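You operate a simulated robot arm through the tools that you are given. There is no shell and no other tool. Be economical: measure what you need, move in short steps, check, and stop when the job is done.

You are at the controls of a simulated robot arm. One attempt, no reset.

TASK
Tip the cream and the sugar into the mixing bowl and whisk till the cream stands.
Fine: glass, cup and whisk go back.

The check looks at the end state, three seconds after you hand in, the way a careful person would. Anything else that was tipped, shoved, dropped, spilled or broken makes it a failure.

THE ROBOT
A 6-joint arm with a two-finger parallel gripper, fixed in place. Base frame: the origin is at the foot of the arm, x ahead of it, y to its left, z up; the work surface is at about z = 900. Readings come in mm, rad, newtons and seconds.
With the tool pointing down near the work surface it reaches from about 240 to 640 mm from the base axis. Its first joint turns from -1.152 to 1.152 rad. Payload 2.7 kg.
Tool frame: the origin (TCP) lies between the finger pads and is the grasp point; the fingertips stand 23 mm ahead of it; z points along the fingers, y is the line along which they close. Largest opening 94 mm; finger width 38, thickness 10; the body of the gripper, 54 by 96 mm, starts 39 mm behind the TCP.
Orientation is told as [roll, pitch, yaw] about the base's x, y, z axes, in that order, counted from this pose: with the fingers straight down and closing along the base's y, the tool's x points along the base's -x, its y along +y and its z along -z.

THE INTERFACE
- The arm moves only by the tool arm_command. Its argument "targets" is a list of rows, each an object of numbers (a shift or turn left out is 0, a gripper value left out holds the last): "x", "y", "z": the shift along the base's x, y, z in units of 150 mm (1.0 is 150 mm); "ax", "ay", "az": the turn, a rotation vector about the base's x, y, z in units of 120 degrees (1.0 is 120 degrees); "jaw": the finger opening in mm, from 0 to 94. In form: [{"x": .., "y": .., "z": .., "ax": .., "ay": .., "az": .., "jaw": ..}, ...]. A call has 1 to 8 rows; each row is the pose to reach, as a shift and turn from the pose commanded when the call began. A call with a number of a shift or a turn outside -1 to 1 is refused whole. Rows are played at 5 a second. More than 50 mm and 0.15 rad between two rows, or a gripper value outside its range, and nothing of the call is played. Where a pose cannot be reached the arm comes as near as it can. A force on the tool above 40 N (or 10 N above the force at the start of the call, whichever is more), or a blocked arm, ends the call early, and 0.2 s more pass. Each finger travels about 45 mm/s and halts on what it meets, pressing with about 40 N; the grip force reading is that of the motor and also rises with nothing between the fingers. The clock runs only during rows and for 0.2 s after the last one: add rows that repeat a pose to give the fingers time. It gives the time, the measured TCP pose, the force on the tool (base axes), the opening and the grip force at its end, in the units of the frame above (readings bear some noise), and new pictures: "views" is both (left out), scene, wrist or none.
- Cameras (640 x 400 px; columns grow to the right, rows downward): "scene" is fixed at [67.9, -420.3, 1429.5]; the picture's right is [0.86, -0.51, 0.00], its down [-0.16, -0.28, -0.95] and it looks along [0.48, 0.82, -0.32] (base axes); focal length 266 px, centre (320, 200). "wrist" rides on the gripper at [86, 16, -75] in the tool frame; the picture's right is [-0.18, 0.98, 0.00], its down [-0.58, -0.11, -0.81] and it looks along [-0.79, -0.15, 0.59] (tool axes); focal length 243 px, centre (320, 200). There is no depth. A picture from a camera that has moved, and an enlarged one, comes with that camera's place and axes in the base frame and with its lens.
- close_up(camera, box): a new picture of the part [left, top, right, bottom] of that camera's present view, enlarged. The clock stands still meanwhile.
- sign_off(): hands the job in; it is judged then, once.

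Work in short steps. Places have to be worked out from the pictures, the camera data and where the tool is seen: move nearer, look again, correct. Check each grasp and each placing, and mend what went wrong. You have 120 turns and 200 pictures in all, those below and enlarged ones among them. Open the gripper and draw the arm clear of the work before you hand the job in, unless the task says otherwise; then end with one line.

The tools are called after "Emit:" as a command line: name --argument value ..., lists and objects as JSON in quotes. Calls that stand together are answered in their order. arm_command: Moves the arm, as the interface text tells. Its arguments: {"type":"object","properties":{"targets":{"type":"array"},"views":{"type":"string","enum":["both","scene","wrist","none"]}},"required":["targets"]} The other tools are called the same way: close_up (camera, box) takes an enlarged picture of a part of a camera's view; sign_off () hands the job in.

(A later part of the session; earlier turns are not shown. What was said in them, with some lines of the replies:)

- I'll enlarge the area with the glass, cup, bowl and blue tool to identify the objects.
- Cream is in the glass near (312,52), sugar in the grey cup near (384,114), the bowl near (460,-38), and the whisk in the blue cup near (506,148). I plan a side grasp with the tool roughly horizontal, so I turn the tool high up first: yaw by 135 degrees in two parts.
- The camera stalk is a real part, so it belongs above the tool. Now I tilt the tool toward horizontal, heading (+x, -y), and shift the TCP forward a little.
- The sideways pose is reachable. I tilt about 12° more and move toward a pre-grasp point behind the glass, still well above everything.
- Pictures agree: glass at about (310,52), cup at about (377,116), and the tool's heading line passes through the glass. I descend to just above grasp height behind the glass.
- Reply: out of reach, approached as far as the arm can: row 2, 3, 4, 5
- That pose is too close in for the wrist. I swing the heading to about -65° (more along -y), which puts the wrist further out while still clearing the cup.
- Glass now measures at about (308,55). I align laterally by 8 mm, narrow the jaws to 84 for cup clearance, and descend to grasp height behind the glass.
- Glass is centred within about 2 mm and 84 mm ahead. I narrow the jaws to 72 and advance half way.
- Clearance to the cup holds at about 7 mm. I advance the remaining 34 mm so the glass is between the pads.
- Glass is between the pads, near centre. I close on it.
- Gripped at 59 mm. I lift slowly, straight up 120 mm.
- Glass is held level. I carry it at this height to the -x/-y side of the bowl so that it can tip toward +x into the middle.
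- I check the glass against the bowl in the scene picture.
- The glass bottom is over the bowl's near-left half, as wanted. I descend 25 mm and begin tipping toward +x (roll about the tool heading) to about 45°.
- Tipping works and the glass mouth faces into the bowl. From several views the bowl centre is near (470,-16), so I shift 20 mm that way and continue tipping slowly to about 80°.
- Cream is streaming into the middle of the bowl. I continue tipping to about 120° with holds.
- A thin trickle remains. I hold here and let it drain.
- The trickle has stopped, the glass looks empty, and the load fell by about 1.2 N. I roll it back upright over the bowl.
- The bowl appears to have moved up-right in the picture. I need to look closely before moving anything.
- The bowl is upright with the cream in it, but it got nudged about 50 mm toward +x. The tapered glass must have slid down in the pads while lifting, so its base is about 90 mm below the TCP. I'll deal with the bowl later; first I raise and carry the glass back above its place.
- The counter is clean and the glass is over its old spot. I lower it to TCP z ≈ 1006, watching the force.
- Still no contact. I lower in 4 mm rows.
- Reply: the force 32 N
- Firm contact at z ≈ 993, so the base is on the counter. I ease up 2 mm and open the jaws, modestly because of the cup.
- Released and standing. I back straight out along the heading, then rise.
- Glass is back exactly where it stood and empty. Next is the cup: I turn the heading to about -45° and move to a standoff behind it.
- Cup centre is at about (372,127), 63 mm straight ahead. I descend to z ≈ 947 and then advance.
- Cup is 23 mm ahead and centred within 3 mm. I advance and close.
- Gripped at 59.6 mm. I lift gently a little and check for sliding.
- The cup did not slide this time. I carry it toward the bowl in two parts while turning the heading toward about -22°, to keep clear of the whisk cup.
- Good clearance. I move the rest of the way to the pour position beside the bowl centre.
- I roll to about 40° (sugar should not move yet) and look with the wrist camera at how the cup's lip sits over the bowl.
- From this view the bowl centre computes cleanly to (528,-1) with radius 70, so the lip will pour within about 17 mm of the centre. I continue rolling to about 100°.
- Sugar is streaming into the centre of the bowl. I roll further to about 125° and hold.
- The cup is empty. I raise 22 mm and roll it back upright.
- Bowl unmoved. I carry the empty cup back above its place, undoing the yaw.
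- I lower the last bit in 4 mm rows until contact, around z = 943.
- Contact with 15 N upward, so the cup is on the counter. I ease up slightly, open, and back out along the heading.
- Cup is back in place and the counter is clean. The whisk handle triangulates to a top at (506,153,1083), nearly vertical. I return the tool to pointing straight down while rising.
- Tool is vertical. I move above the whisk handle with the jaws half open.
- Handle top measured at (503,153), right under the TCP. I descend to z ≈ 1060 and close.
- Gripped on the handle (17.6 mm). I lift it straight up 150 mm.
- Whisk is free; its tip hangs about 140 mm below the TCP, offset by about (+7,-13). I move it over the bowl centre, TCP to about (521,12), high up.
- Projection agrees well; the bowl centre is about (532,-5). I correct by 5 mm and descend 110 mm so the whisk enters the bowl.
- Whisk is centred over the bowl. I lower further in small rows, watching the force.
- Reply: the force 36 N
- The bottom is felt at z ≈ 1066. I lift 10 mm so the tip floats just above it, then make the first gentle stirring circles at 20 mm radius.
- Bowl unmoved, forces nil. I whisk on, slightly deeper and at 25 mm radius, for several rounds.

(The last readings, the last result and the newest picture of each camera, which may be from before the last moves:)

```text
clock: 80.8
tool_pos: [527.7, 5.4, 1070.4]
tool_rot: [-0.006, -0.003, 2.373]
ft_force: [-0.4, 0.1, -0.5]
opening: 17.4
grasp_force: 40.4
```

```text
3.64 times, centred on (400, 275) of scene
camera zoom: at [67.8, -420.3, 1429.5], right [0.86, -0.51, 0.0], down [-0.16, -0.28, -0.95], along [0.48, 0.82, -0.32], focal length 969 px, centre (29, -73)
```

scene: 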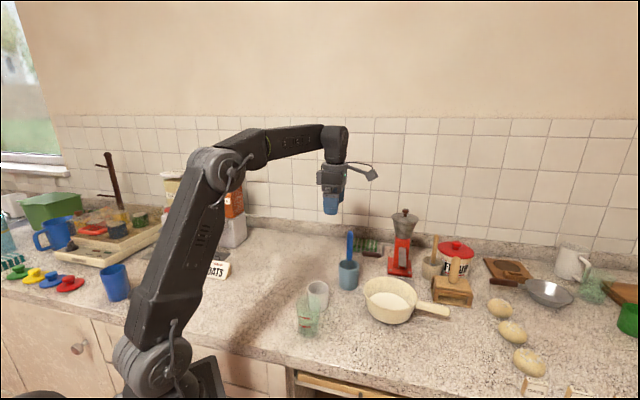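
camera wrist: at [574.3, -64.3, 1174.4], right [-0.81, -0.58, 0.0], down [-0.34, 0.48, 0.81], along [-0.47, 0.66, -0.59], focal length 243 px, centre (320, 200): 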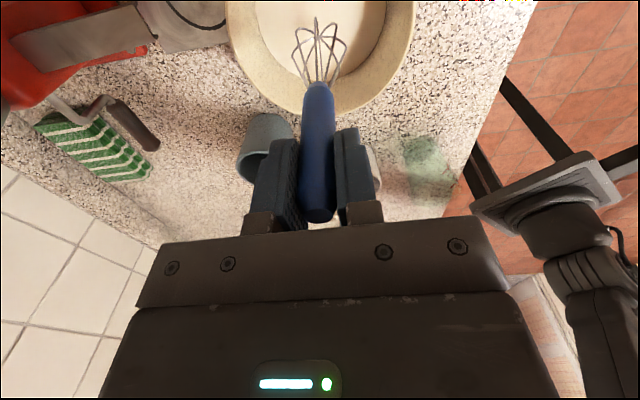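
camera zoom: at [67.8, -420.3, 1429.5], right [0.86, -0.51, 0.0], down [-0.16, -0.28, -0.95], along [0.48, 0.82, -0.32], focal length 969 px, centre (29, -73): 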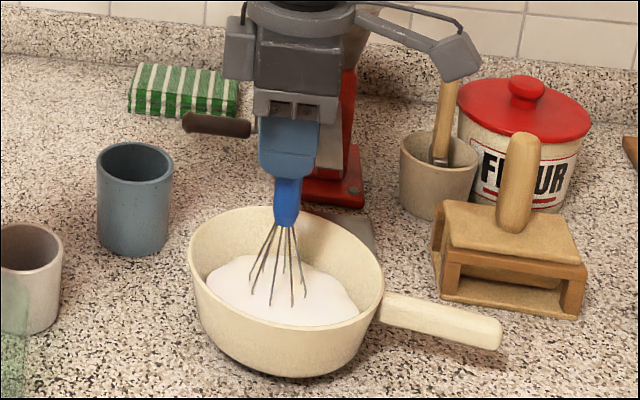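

The cream is visibly rising and thickening. I keep whisking.

Emit:
arm_command --targets '[{"x": 0.167}, {"y": 0.167}, {"x": -0.167}, {"y": -0.167}, {"x": 0.167}, {"y": 0.167}, {"x": -0.167}, {"x": 0}]' --views "none"

Emit:
arm_command --targets '[{"x": 0.167}, {"y": 0.167}, {"x": -0.167}, {"y": -0.167}, {"x": 0.167}, {"y": 0.167}, {"x": -0.167}, {"x": 0}]' --views "none"

Emit:
arm_command --targets '[{"x": 0.167}, {"y": 0.167}, {"x": -0.167}, {"y": -0.167}, {"x": 0.167}, {"y": 0.167}, {"x": -0.167}, {"x": 0}]' --views "none"

Emit:
arm_command --targets '[{"x": 0.167}, {"y": 0.167}, {"x": -0.167}, {"y": -0.167}, {"x": 0.167}, {"y": 0.167}, {"x": -0.167}, {"x": 0}]' --views "none"

Emit:
close_up --camera "scene" --box '[340, 220, 460, 330]'

```text
clock: 82.6
tool_pos: [522.8, 7.5, 1068.2]
tool_rot: [-0.004, -0.003, 2.374]
ft_force: [-1.5, -0.2, 1.7]
opening: 17.4
grasp_force: 39.8
```

```text
clock: 84.4
tool_pos: [524.5, 7.6, 1069.7]
tool_rot: [-0.005, -0.003, 2.373]
ft_force: [0.3, 0.3, -1.2]
opening: 17.3
grasp_force: 40.1
```

```text
clock: 86.2
tool_pos: [525.9, 6.5, 1068.9]
tool_rot: [-0.006, -0.004, 2.374]
ft_force: [-0.4, -0.2, -0.3]
opening: 17.2
grasp_force: 40.7
```

```text
clock: 88.0
tool_pos: [525.2, 8.4, 1068.0]
tool_rot: [-0.006, -0.004, 2.374]
ft_force: [0.1, 0.0, -0.5]
opening: 17.4
grasp_force: 39.7
```

```text
3.64 times, centred on (400, 275) of scene
camera zoom: at [67.8, -420.3, 1429.5], right [0.86, -0.51, 0.0], down [-0.16, -0.28, -0.95], along [0.48, 0.82, -0.32], focal length 969 px, centre (29, -73)
```

zoom: 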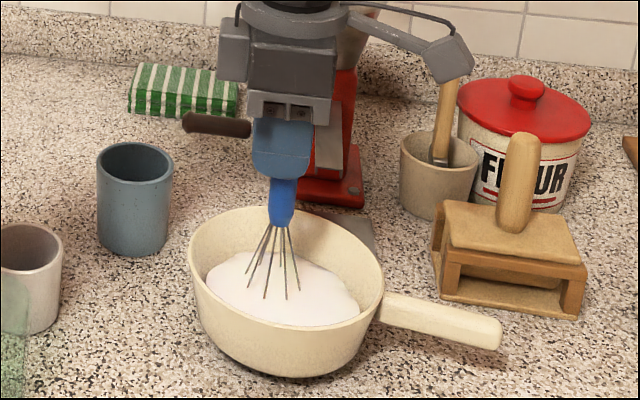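

Emit:
close_up --camera "scene" --box '[360, 260, 420, 310]'

```text
8.00 times, centred on (390, 285) of scene
camera zoom: at [67.8, -420.3, 1429.5], right [0.86, -0.51, 0.0], down [-0.16, -0.28, -0.95], along [0.48, 0.82, -0.32], focal length 2132 px, centre (-240, -480)
```

zoom: 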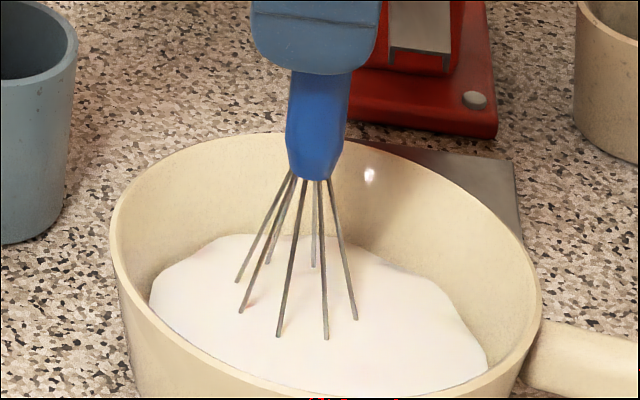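

It is thicker but still smooth, without peaks. I whisk more and compare at the same zoom.

Emit:
arm_command --targets '[{"x": 0.167}, {"y": 0.167}, {"x": -0.167}, {"y": -0.167}, {"x": 0.167}, {"y": 0.167}, {"x": -0.167}, {"x": 0}]' --views "none"

Emit:
arm_command --targets '[{"x": 0.167}, {"y": 0.167}, {"x": -0.167}, {"y": -0.167}, {"x": 0.167}, {"y": 0.167}, {"x": -0.167}, {"x": 0}]' --views "none"

Emit:
arm_command --targets '[{"x": 0.167}, {"y": 0.167}, {"x": -0.167}, {"y": -0.167}, {"x": 0.167}, {"y": 0.167}, {"x": -0.167}, {"x": 0}]' --views "none"

Emit:
close_up --camera "scene" --box '[360, 260, 420, 310]'

```text
clock: 89.8
tool_pos: [525.4, 6.9, 1067.1]
tool_rot: [-0.006, -0.003, 2.374]
ft_force: [-5.2, 0.7, 11.7]
opening: 17.2
grasp_force: 40.7
```

```text
clock: 91.6
tool_pos: [525.1, 5.7, 1070.1]
tool_rot: [-0.005, -0.004, 2.373]
ft_force: [0.2, -0.3, -0.2]
opening: 17.4
grasp_force: 40.6
```

```text
clock: 93.4
tool_pos: [526.3, 5.5, 1068.4]
tool_rot: [-0.005, -0.002, 2.373]
ft_force: [0.4, -0.8, -0.9]
opening: 17.4
grasp_force: 39.7
```

```text
8.00 times, centred on (390, 285) of scene
camera zoom: at [67.8, -420.3, 1429.5], right [0.86, -0.51, 0.0], down [-0.16, -0.28, -0.95], along [0.48, 0.82, -0.32], focal length 2132 px, centre (-240, -480)
```

zoom: 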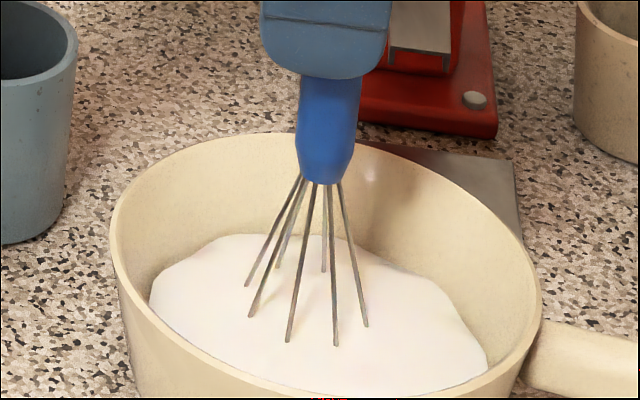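

The cream's shape is unchanged since the last look, so it may be done. I lift the whisk clear of the cream within the bowl's column and look at the surface.

Emit:
arm_command --targets '[{"z": 0.1}, {"z": 0.2}, {"z": 0.35}, {"z": 0.5}, {"z": 0.65}, {"z": 0.8}, {"z": 0.8}, {"z": 0.8}]' --views "wrist"

Emit:
close_up --camera "scene" --box '[350, 220, 430, 320]'

Emit:
close_up --camera "wrist" --box '[200, 0, 440, 120]'

```text
clock: 95.2
tool_pos: [522.3, 6.5, 1187.9]
tool_rot: [-0.006, -0.003, 2.373]
ft_force: [0.9, -0.4, -0.7]
opening: 17.3
grasp_force: 39.7
camera wrist: at [573.0, -64.7, 1261.9], right [-0.81, -0.58, 0.0], down [-0.34, 0.48, 0.81], along [-0.47, 0.66, -0.59], focal length 243 px, centre (320, 200)
```

wrist: 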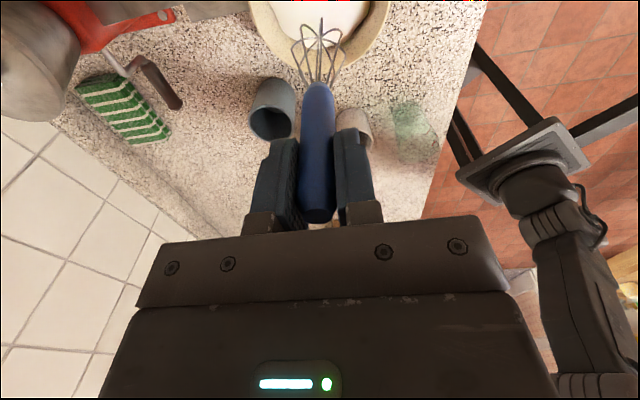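

```text
4.00 times, centred on (390, 270) of scene
camera zoom: at [67.9, -420.3, 1429.5], right [0.86, -0.51, 0.0], down [-0.16, -0.28, -0.95], along [0.48, 0.82, -0.32], focal length 1066 px, centre (40, -80)
```

zoom: 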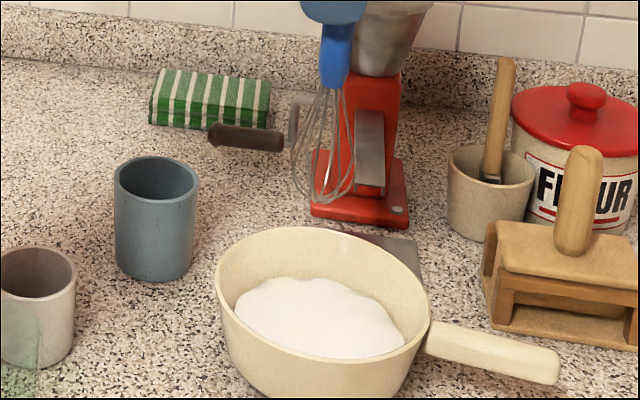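

```text
2.67 times, centred on (320, 60) of wrist
camera zoom: at [573.0, -64.7, 1261.9], right [-0.81, -0.58, 0.0], down [-0.34, 0.48, 0.81], along [-0.47, 0.66, -0.59], focal length 647 px, centre (320, 573)
```

zoom: 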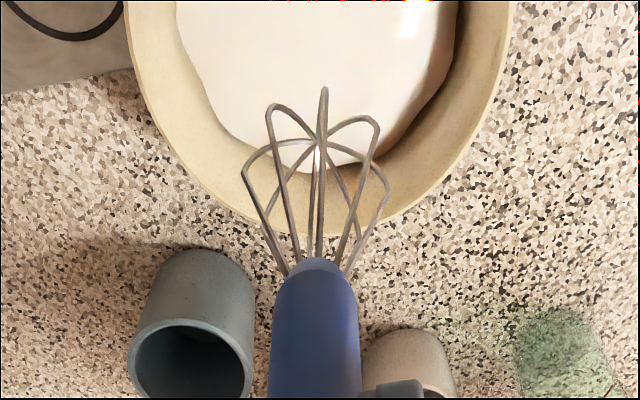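

Emit:
close_up --camera "scene" --box '[370, 280, 425, 315]'

```text
11.43 times, centred on (398, 298) of scene
camera zoom: at [67.9, -420.3, 1429.5], right [0.86, -0.51, 0.0], down [-0.16, -0.28, -0.95], along [0.48, 0.82, -0.32], focal length 3045 px, centre (-566, -914)
```

zoom: 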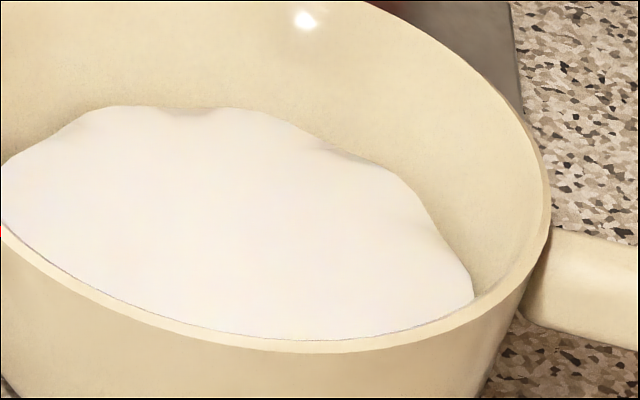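

The cream stands in a lumpy mound with the whisk out, and it has not changed further. I carry the whisk back to exactly above its cup, undoing my commanded shifts.

Emit:
arm_command --targets '[{"x": -0.01, "y": 0.06, "z": 0.05}, {"x": -0.03, "y": 0.2, "z": 0.1}, {"x": -0.05, "y": 0.37, "z": 0.145}, {"x": -0.08, "y": 0.54, "z": 0.145}, {"x": -0.1, "y": 0.71, "z": 0.145}, {"x": -0.12, "y": 0.86, "z": 0.145}, {"x": -0.137, "y": 0.963, "z": 0.145}, {"x": -0.137, "y": 0.963, "z": 0.145}]' --views "wrist"

Emit:
close_up --camera "scene" --box '[290, 150, 450, 330]'

```text
clock: 97.0
tool_pos: [504.6, 151.4, 1208.9]
tool_rot: [-0.005, -0.003, 2.374]
ft_force: [-0.6, 0.4, -0.5]
opening: 17.6
grasp_force: 40.4
camera wrist: at [554.3, 81.4, 1282.3], right [-0.81, -0.58, 0.0], down [-0.34, 0.48, 0.81], along [-0.47, 0.66, -0.59], focal length 243 px, centre (320, 200)
```

wrist: 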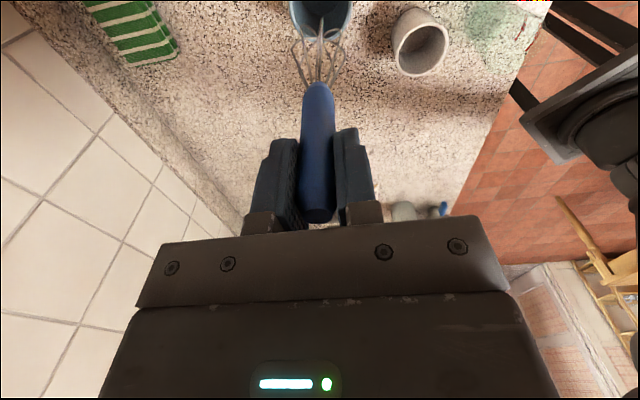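

```text
2.22 times, centred on (370, 240) of scene
camera zoom: at [67.9, -420.2, 1429.5], right [0.86, -0.51, 0.0], down [-0.16, -0.28, -0.95], along [0.48, 0.82, -0.32], focal length 592 px, centre (209, 111)
```

zoom: 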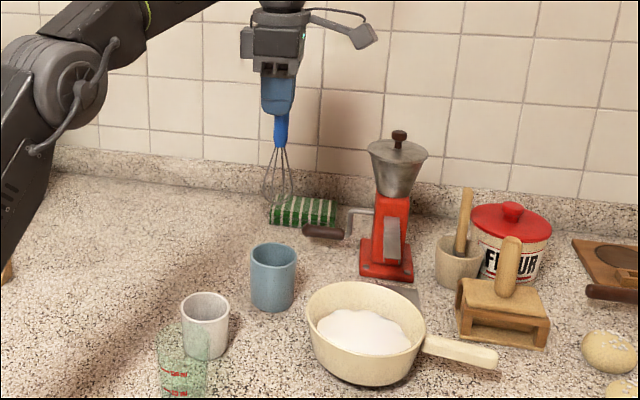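

The pose matches the lift. I descend 75 mm to bring the wires just above the cup rim and check alignment.

Emit:
arm_command --targets '[{"z": -0.1}, {"z": -0.25}, {"z": -0.4}, {"z": -0.5}, {"z": -0.5}]' --views "wrist"

Emit:
close_up --camera "scene" --box '[310, 220, 390, 300]'

Emit:
close_up --camera "wrist" --box '[240, 0, 400, 120]'

```text
clock: 98.2
tool_pos: [503.3, 152.0, 1136.6]
tool_rot: [-0.007, -0.004, 2.374]
ft_force: [0.5, 0.3, -0.9]
opening: 17.3
grasp_force: 40.0
camera wrist: at [554.1, 80.9, 1210.0], right [-0.81, -0.58, 0.0], down [-0.34, 0.48, 0.81], along [-0.47, 0.66, -0.59], focal length 243 px, centre (320, 200)
```

wrist: 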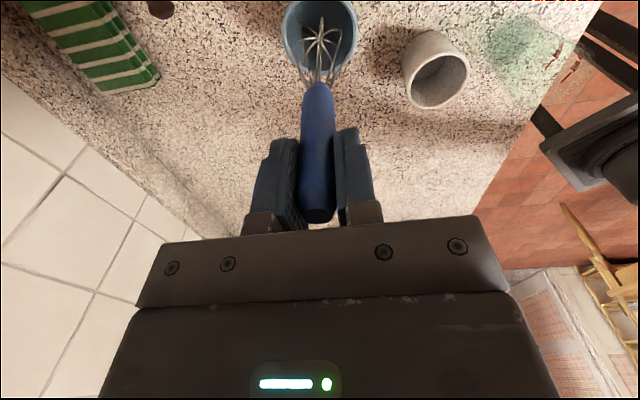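

```text
5.00 times, centred on (350, 260) of scene
camera zoom: at [67.9, -420.3, 1429.5], right [0.86, -0.51, 0.0], down [-0.16, -0.28, -0.95], along [0.48, 0.82, -0.32], focal length 1332 px, centre (170, -100)
```

zoom: 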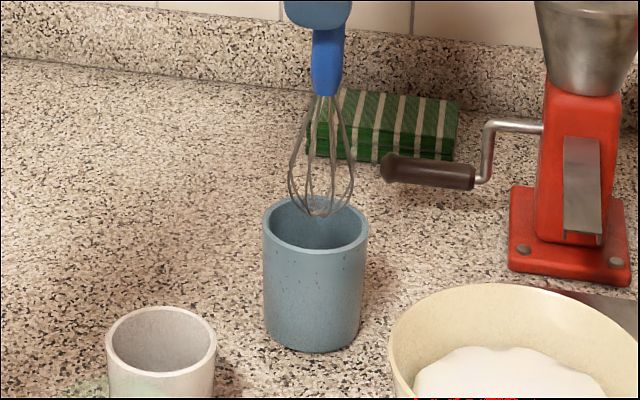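

```text
3.33 times, centred on (320, 60) of wrist
camera zoom: at [554.1, 80.9, 1210.0], right [-0.81, -0.58, 0.0], down [-0.34, 0.48, 0.81], along [-0.47, 0.66, -0.59], focal length 809 px, centre (320, 667)
```

zoom: 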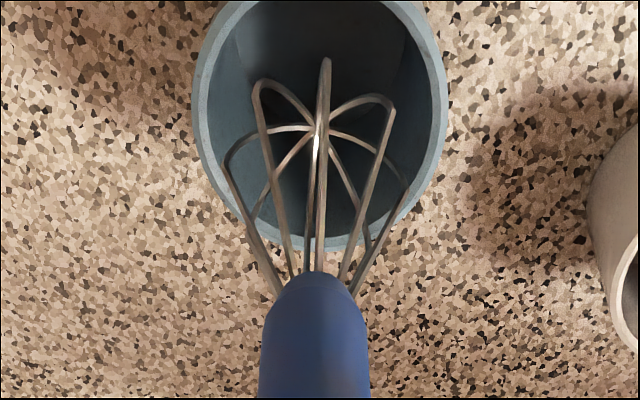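

The wires are centred over the cup opening. I lower into the cup, slowing at the end.

Emit:
arm_command --targets '[{"z": -0.08}, {"z": -0.16}, {"z": -0.24}, {"z": -0.32}, {"z": -0.39}, {"z": -0.44}, {"z": -0.47}, {"z": -0.48}]' --views "wrist"

Emit:
close_up --camera "scene" --box '[310, 220, 390, 300]'

```text
clock: 100.0
tool_pos: [503.2, 153.4, 1064.3]
tool_rot: [-0.005, -0.004, 2.374]
ft_force: [0.1, -0.3, -0.6]
opening: 17.5
grasp_force: 40.0
camera wrist: at [553.4, 81.5, 1137.7], right [-0.81, -0.58, 0.0], down [-0.34, 0.48, 0.81], along [-0.47, 0.66, -0.59], focal length 243 px, centre (320, 200)
```

wrist: 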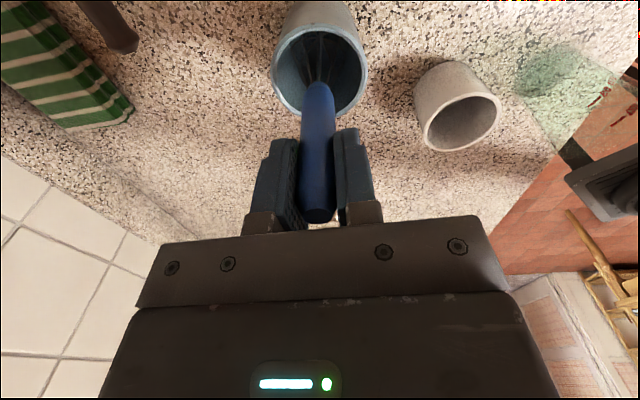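

```text
5.00 times, centred on (350, 260) of scene
camera zoom: at [67.9, -420.3, 1429.5], right [0.86, -0.51, 0.0], down [-0.16, -0.28, -0.95], along [0.48, 0.82, -0.32], focal length 1332 px, centre (170, -100)
```

zoom: 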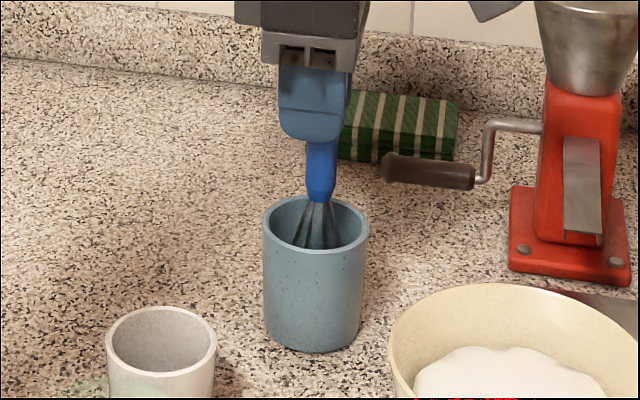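

Emit:
arm_command --targets '[{"z": -0.015}, {"z": -0.03}, {"z": -0.045}, {"z": -0.045}]' --views "none"

```text
clock: 101.0
tool_pos: [504.8, 152.8, 1060.5]
tool_rot: [-0.013, 0.004, 2.373]
ft_force: [-3.0, -3.6, 36.1]
opening: 17.7
grasp_force: 39.9
```

Contact with the cup bottom. I ease up a little, open the jaws, then rise clear.

Emit:
arm_command --targets '[{"z": 0.025, "jaw": 5}, {"z": 0.025, "jaw": 30}, {"z": 0.025, "jaw": 50}, {"z": 0.025, "jaw": 50}, {"z": 0.025, "jaw": 50}]' --views "wrist"

Emit:
arm_command --targets '[{"z": 0.1}, {"z": 0.3}, {"z": 0.6}, {"z": 0.9}, {"z": 0.9}]' --views "wrist"

Emit:
close_up --camera "scene" --box '[270, 220, 470, 350]'

```text
clock: 102.2
tool_pos: [504.8, 153.6, 1061.0]
tool_rot: [-0.006, -0.006, 2.371]
ft_force: [-0.4, 0.0, 0.2]
opening: 49.8
grasp_force: 0.1
camera wrist: at [553.7, 82.1, 1134.4], right [-0.81, -0.58, 0.0], down [-0.34, 0.48, 0.81], along [-0.47, 0.66, -0.59], focal length 243 px, centre (320, 200)
```

wrist: 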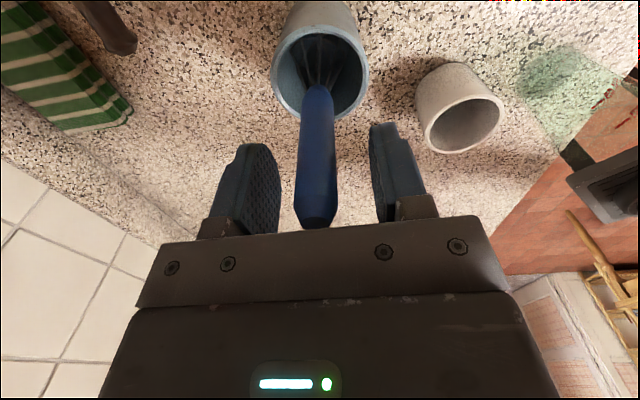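

```text
clock: 103.4
tool_pos: [505.7, 154.0, 1193.5]
tool_rot: [-0.005, -0.003, 2.374]
ft_force: [0.1, 1.0, -1.1]
opening: 49.9
grasp_force: 0.1
camera wrist: at [555.8, 82.8, 1267.4], right [-0.81, -0.58, 0.0], down [-0.34, 0.48, 0.81], along [-0.47, 0.66, -0.59], focal length 243 px, centre (320, 200)
```

wrist: 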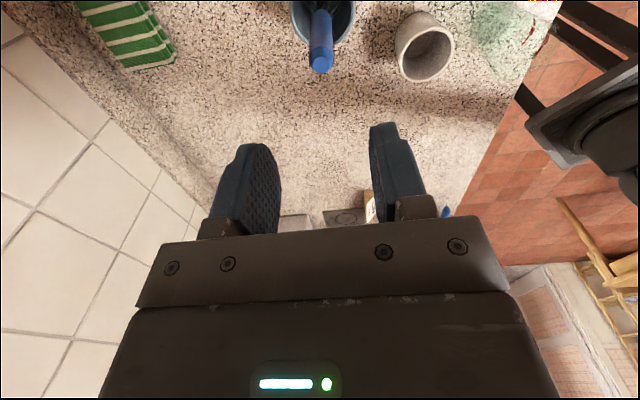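

```text
3.08 times, centred on (370, 285) of scene
camera zoom: at [67.9, -420.3, 1429.5], right [0.86, -0.51, 0.0], down [-0.16, -0.28, -0.95], along [0.48, 0.82, -0.32], focal length 820 px, centre (166, -62)
```

zoom: 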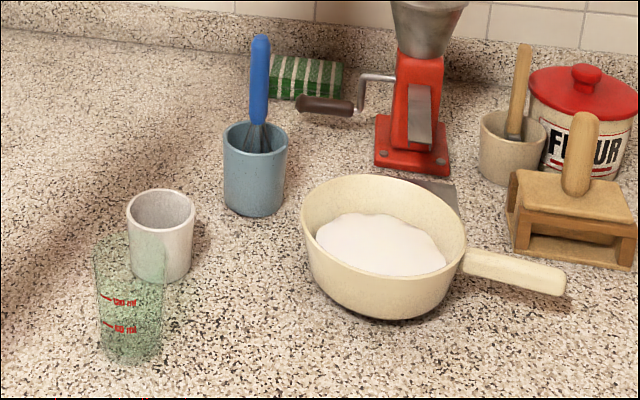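

Whisk is back in its cup and everything stands. The bowl sits about 58 mm off its starting spot, toward (+x,+y), so I'll gently slide it back by its handle. I move above the handle, near (590,-92), turning the jaws across it.

Emit:
arm_command --targets '[{"x": 0.08, "y": -0.15, "az": -0.02}, {"x": 0.16, "y": -0.35, "az": -0.05}, {"x": 0.25, "y": -0.6, "az": -0.08}, {"x": 0.33, "y": -0.8, "az": -0.102}, {"x": 0.4, "y": -0.97, "az": -0.102}]' --views "none"

Emit:
arm_command --targets '[{"x": 0.06, "y": -0.2}, {"x": 0.1, "y": -0.4, "z": -0.1}, {"x": 0.16, "y": -0.65, "z": -0.3}, {"x": 0.16, "y": -0.65, "z": -0.6}, {"x": 0.16, "y": -0.65, "z": -0.8}, {"x": 0.16, "y": -0.65, "z": -0.8}]' --views "both"

Emit:
close_up --camera "scene" --box '[370, 220, 490, 330]'

```text
clock: 104.6
tool_pos: [560.5, 8.0, 1194.2]
tool_rot: [-0.006, -0.003, 2.161]
ft_force: [0.0, -0.2, 0.2]
opening: 50.3
grasp_force: 0.1
```

```text
clock: 106.0
tool_pos: [589.5, -90.8, 1080.5]
tool_rot: [-0.005, -0.003, 2.159]
ft_force: [-0.2, -0.4, 0.2]
opening: 50.1
grasp_force: 0.0
out of reach, approached as far as the arm can: row 1, 2, 3
camera wrist: at [621.4, -171.3, 1154.3], right [-0.92, -0.39, 0.0], down [-0.24, 0.54, 0.81], along [-0.32, 0.74, -0.59], focal length 243 px, centre (320, 200)
```

scene: 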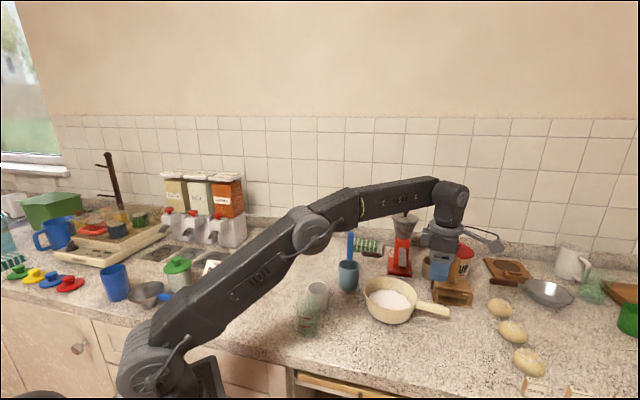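
wrist: 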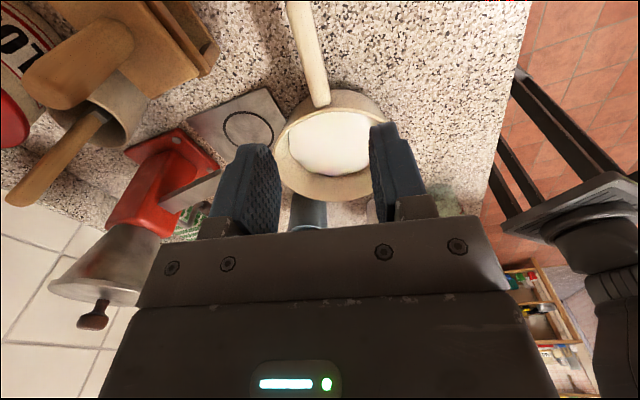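

```text
3.64 times, centred on (430, 275) of scene
camera zoom: at [67.9, -420.3, 1429.5], right [0.86, -0.51, 0.0], down [-0.16, -0.28, -0.95], along [0.48, 0.82, -0.32], focal length 969 px, centre (-80, -73)
```

zoom: 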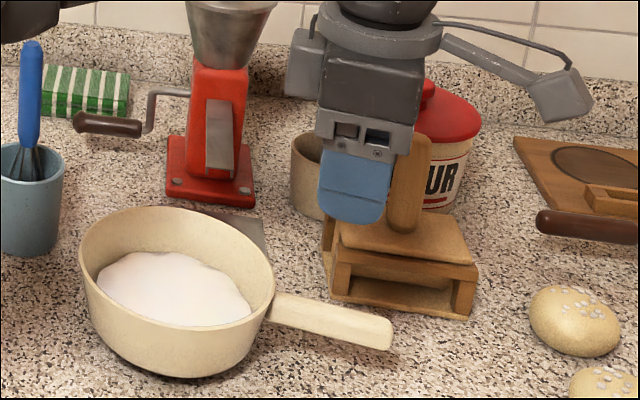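

Handle line runs through (592,-85) along (0.55,-0.83), and the jaws are aligned across it. I shift 6 mm and descend around it.

Emit:
arm_command --targets '[{"x": 0.018, "y": 0.039, "z": -0.15}, {"x": 0.018, "y": 0.039, "z": -0.35}, {"x": 0.018, "y": 0.039, "z": -0.55}, {"x": 0.018, "y": 0.039, "z": -0.7}, {"x": 0.018, "y": 0.039, "z": -0.7}]' --views "wrist"

Emit:
close_up --camera "scene" --box '[370, 220, 490, 330]'

```text
clock: 107.2
tool_pos: [589.2, -85.3, 971.9]
tool_rot: [-0.005, -0.004, 2.16]
ft_force: [-0.9, -0.2, 0.7]
opening: 49.6
grasp_force: 0.1
camera wrist: at [623.0, -165.8, 1045.4], right [-0.92, -0.39, 0.0], down [-0.23, 0.54, 0.81], along [-0.32, 0.74, -0.59], focal length 243 px, centre (320, 200)
```

wrist: 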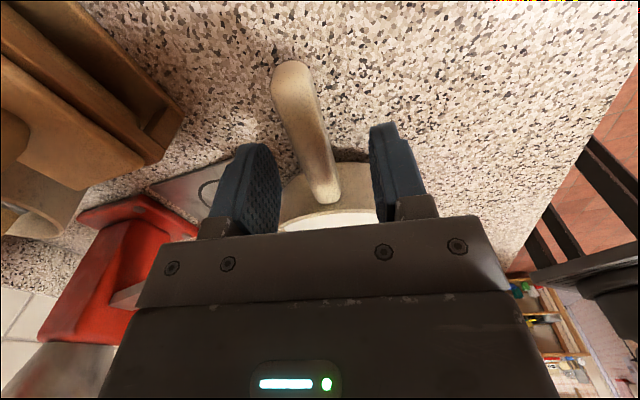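

```text
3.64 times, centred on (430, 275) of scene
camera zoom: at [67.9, -420.3, 1429.5], right [0.86, -0.51, 0.0], down [-0.16, -0.28, -0.95], along [0.48, 0.82, -0.32], focal length 969 px, centre (-80, -73)
```

zoom: 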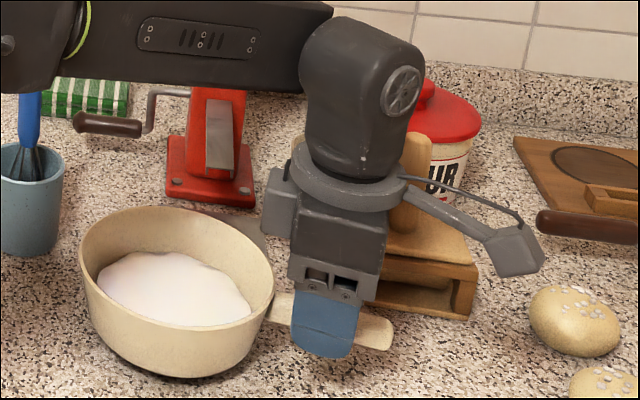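

Handle is between the fingers. I lower 13 mm and close.

Emit:
arm_command --targets '[{"z": -0.045}, {"z": -0.09}, {"z": -0.09, "jaw": 40}, {"z": -0.09, "jaw": 28}, {"z": -0.09, "jaw": 10}, {"z": -0.09, "jaw": 10}, {"z": -0.09, "jaw": 10}]' --views "wrist"

Emit:
close_up --camera "scene" --box '[370, 220, 490, 330]'

```text
clock: 108.8
tool_pos: [589.6, -85.8, 958.4]
tool_rot: [-0.007, -0.003, 2.16]
ft_force: [-1.6, -0.9, 0.5]
opening: 16.7
grasp_force: 40.2
camera wrist: at [623.1, -166.0, 1032.2], right [-0.92, -0.39, 0.0], down [-0.23, 0.54, 0.81], along [-0.32, 0.74, -0.59], focal length 243 px, centre (320, 200)
```

wrist: 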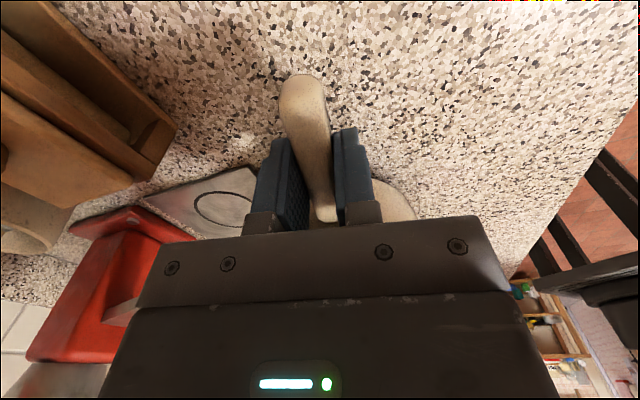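

```text
3.64 times, centred on (430, 275) of scene
camera zoom: at [67.8, -420.3, 1429.5], right [0.86, -0.51, 0.0], down [-0.16, -0.28, -0.95], along [0.48, 0.82, -0.32], focal length 969 px, centre (-80, -73)
```

zoom: 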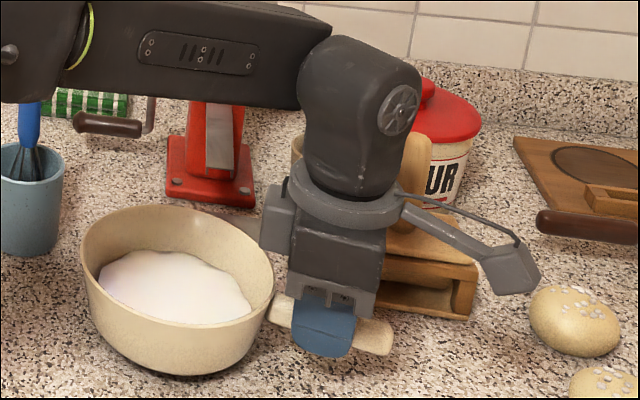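

Handle gripped. I slide the bowl slowly by (-57,-15) mm along the counter.

Emit:
arm_command --targets '[{"x": -0.03, "y": -0.008}, {"x": -0.08, "y": -0.021}, {"x": -0.13, "y": -0.034}, {"x": -0.18, "y": -0.047}, {"x": -0.23, "y": -0.061}, {"x": -0.28, "y": -0.074}, {"x": -0.33, "y": -0.087}, {"x": -0.38, "y": -0.1}]' --views "none"

Emit:
close_up --camera "scene" --box '[270, 220, 470, 350]'

```text
clock: 110.6
tool_pos: [533.8, -100.1, 958.4]
tool_rot: [-0.009, 0.0, 2.159]
ft_force: [9.8, 2.1, 17.6]
opening: 16.9
grasp_force: 39.6
```

```text
3.08 times, centred on (370, 285) of scene
camera zoom: at [67.9, -420.2, 1429.5], right [0.86, -0.51, 0.0], down [-0.16, -0.28, -0.95], along [0.48, 0.82, -0.32], focal length 820 px, centre (166, -62)
```

zoom: 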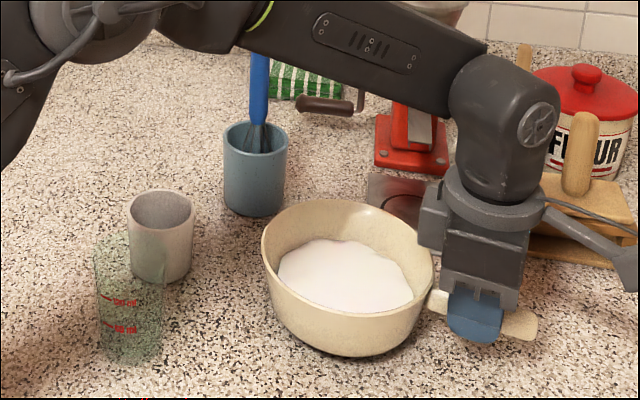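

The bowl is nearly back (within about 12 mm) but seems to have turned some 10° about the handle. I look from the wrist before correcting.

Emit:
close_up --camera "wrist" --box '[200, 40, 440, 240]'

Emit:
close_up --camera "scene" --box '[350, 260, 460, 330]'

```text
2.00 times, centred on (320, 140) of wrist
camera zoom: at [567.1, -180.6, 1031.8], right [-0.92, -0.39, -0.01], down [-0.24, 0.54, 0.81], along [-0.31, 0.74, -0.59], focal length 485 px, centre (320, 320)
```

zoom: 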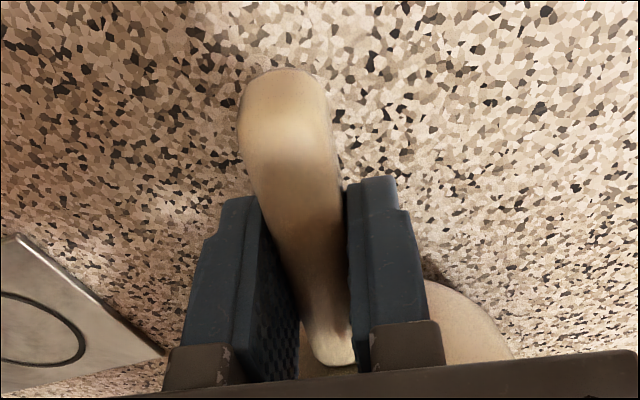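

```text
5.71 times, centred on (405, 295) of scene
camera zoom: at [67.9, -420.2, 1429.5], right [0.86, -0.51, 0.0], down [-0.16, -0.28, -0.95], along [0.48, 0.82, -0.32], focal length 1523 px, centre (-166, -343)
```

zoom: 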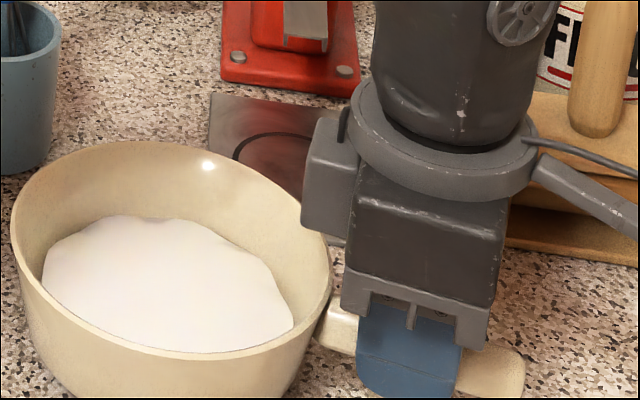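

The bowl did turn a bit. I correct by turning the gripper +11° about the bowl's centre with a small shift, relieving the down-force by 1.5 mm.

Emit:
arm_command --targets '[{"z": 0.01}, {"x": 0.012, "y": 0.007, "z": 0.01, "az": 0.02}, {"x": 0.024, "y": 0.014, "z": 0.01, "az": 0.04}, {"x": 0.036, "y": 0.02, "z": 0.01, "az": 0.06}, {"x": 0.048, "y": 0.026, "z": 0.01, "az": 0.08}, {"x": 0.055, "y": 0.03, "z": 0.01, "az": 0.095}, {"x": 0.055, "y": 0.03, "z": 0.01, "az": 0.095}]' --views "none"

Emit:
close_up --camera "scene" --box '[270, 220, 470, 350]'

```text
clock: 112.2
tool_pos: [542.8, -96.0, 958.5]
tool_rot: [-0.003, -0.003, 2.358]
ft_force: [0.2, 0.4, -0.5]
opening: 16.6
grasp_force: 39.9
```

```text
3.08 times, centred on (370, 285) of scene
camera zoom: at [67.9, -420.3, 1429.5], right [0.86, -0.51, 0.0], down [-0.16, -0.28, -0.95], along [0.48, 0.82, -0.32], focal length 820 px, centre (166, -62)
```

zoom: 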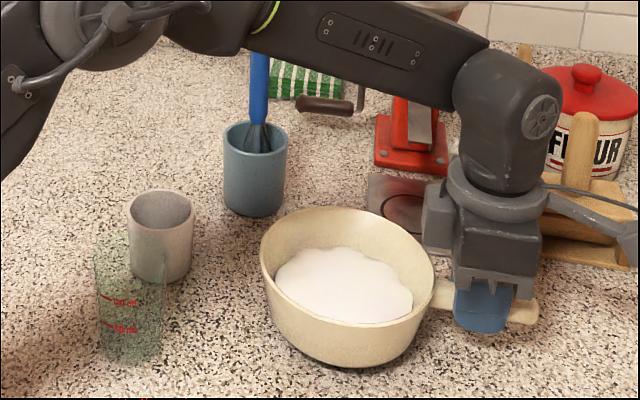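

Rim, base and handle tip now match the starting picture. I open the jaws and rise straight up.

Emit:
arm_command --targets '[{"z": 0, "jaw": 25}, {"z": 0, "jaw": 45}, {"z": 0, "jaw": 55}, {"z": 0, "jaw": 55}, {"z": 0.2, "jaw": 55}, {"z": 0.5, "jaw": 55}, {"z": 0.8, "jaw": 55}, {"z": 1.0, "jaw": 55}]' --views "none"

Emit:
arm_command --targets '[{"z": 0.2, "x": -0.1}, {"z": 0.4, "x": -0.25, "y": 0.15}, {"z": 0.6, "x": -0.45, "y": 0.35}, {"z": 0.8, "x": -0.65, "y": 0.55}, {"z": 0.95, "x": -0.85, "y": 0.75}, {"z": 1.0, "x": -1.0, "y": 0.95}, {"z": 1.0, "x": -1.0, "y": 0.95}]' --views "both"

Emit:
close_up --camera "scene" --box '[270, 220, 470, 350]'

Emit:
close_up --camera "scene" --box '[360, 265, 425, 315]'

```text
clock: 114.0
tool_pos: [542.5, -96.2, 1108.0]
tool_rot: [-0.005, -0.003, 2.36]
ft_force: [0.5, 0.3, -0.4]
opening: 55.1
grasp_force: 0.0
```

```text
refused: row 3 steps farther than a row can; nothing moved
```

```text
3.08 times, centred on (370, 285) of scene
camera zoom: at [67.9, -420.3, 1429.5], right [0.86, -0.51, 0.0], down [-0.16, -0.28, -0.95], along [0.48, 0.82, -0.32], focal length 820 px, centre (166, -62)
```

zoom: 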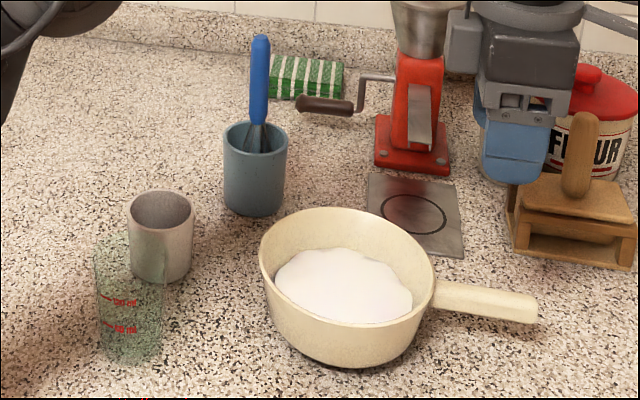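

```text
8.00 times, centred on (392, 290) of scene
camera zoom: at [67.9, -420.3, 1429.5], right [0.86, -0.51, 0.0], down [-0.16, -0.28, -0.95], along [0.48, 0.82, -0.32], focal length 2132 px, centre (-260, -520)
```

zoom: 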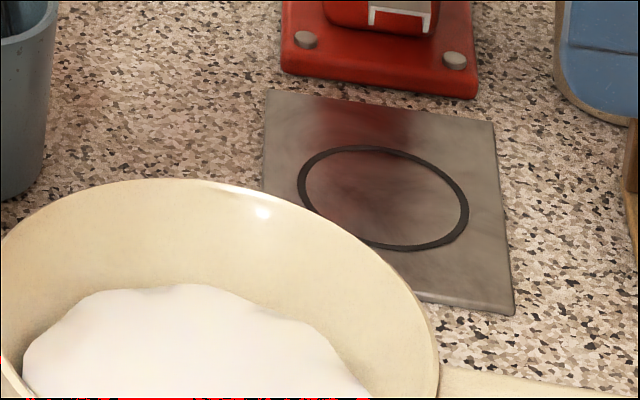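

Everything matches the starting layout, with whipped cream in the bowl. I retract the arm up and back in smaller steps.

Emit:
arm_command --targets '[{"z": 0.25}, {"z": 0.5}, {"z": 0.7, "x": -0.15}, {"z": 0.8, "x": -0.38, "y": 0.1}, {"z": 0.9, "x": -0.6, "y": 0.25}, {"z": 1.0, "x": -0.8, "y": 0.4}, {"z": 1.0, "x": -0.95, "y": 0.6}, {"z": 1.0, "x": -1.0, "y": 0.8}]' --views "both"

```text
clock: 115.8
tool_pos: [392.3, 24.9, 1256.0]
tool_rot: [-0.005, -0.005, 2.358]
ft_force: [-0.2, 0.1, 0.6]
opening: 55.0
grasp_force: 0.0
camera wrist: at [440.8, -45.7, 1329.7], right [-0.82, -0.57, 0.0], down [-0.34, 0.48, 0.81], along [-0.46, 0.67, -0.59], focal length 243 px, centre (320, 200)
```

scene: 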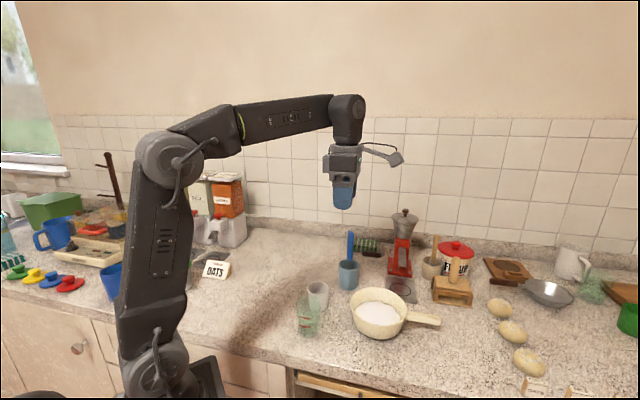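
wrist: 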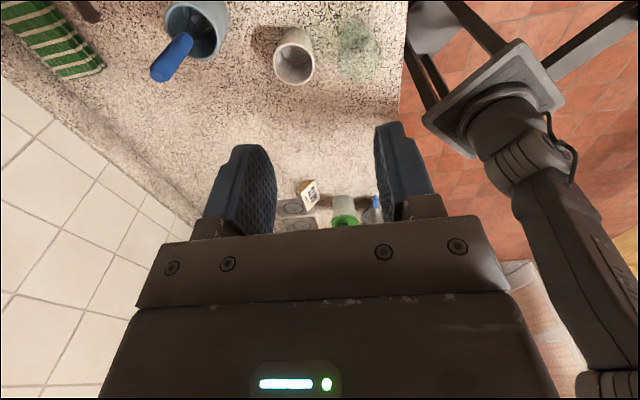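

The arm is clear and the gripper open; glass, cup, whisk and bowl are in place and nothing is spilled. I hand in.

Emit:
sign_off

```text
The job is handed in.
```

The cream and sugar are in the bowl, whisked until the cream stood in a mound. Glass, cup and whisk are back where they were. While pouring the cream I knocked the bowl about 6 cm, then slid it back to its starting spot. I saw no spills.
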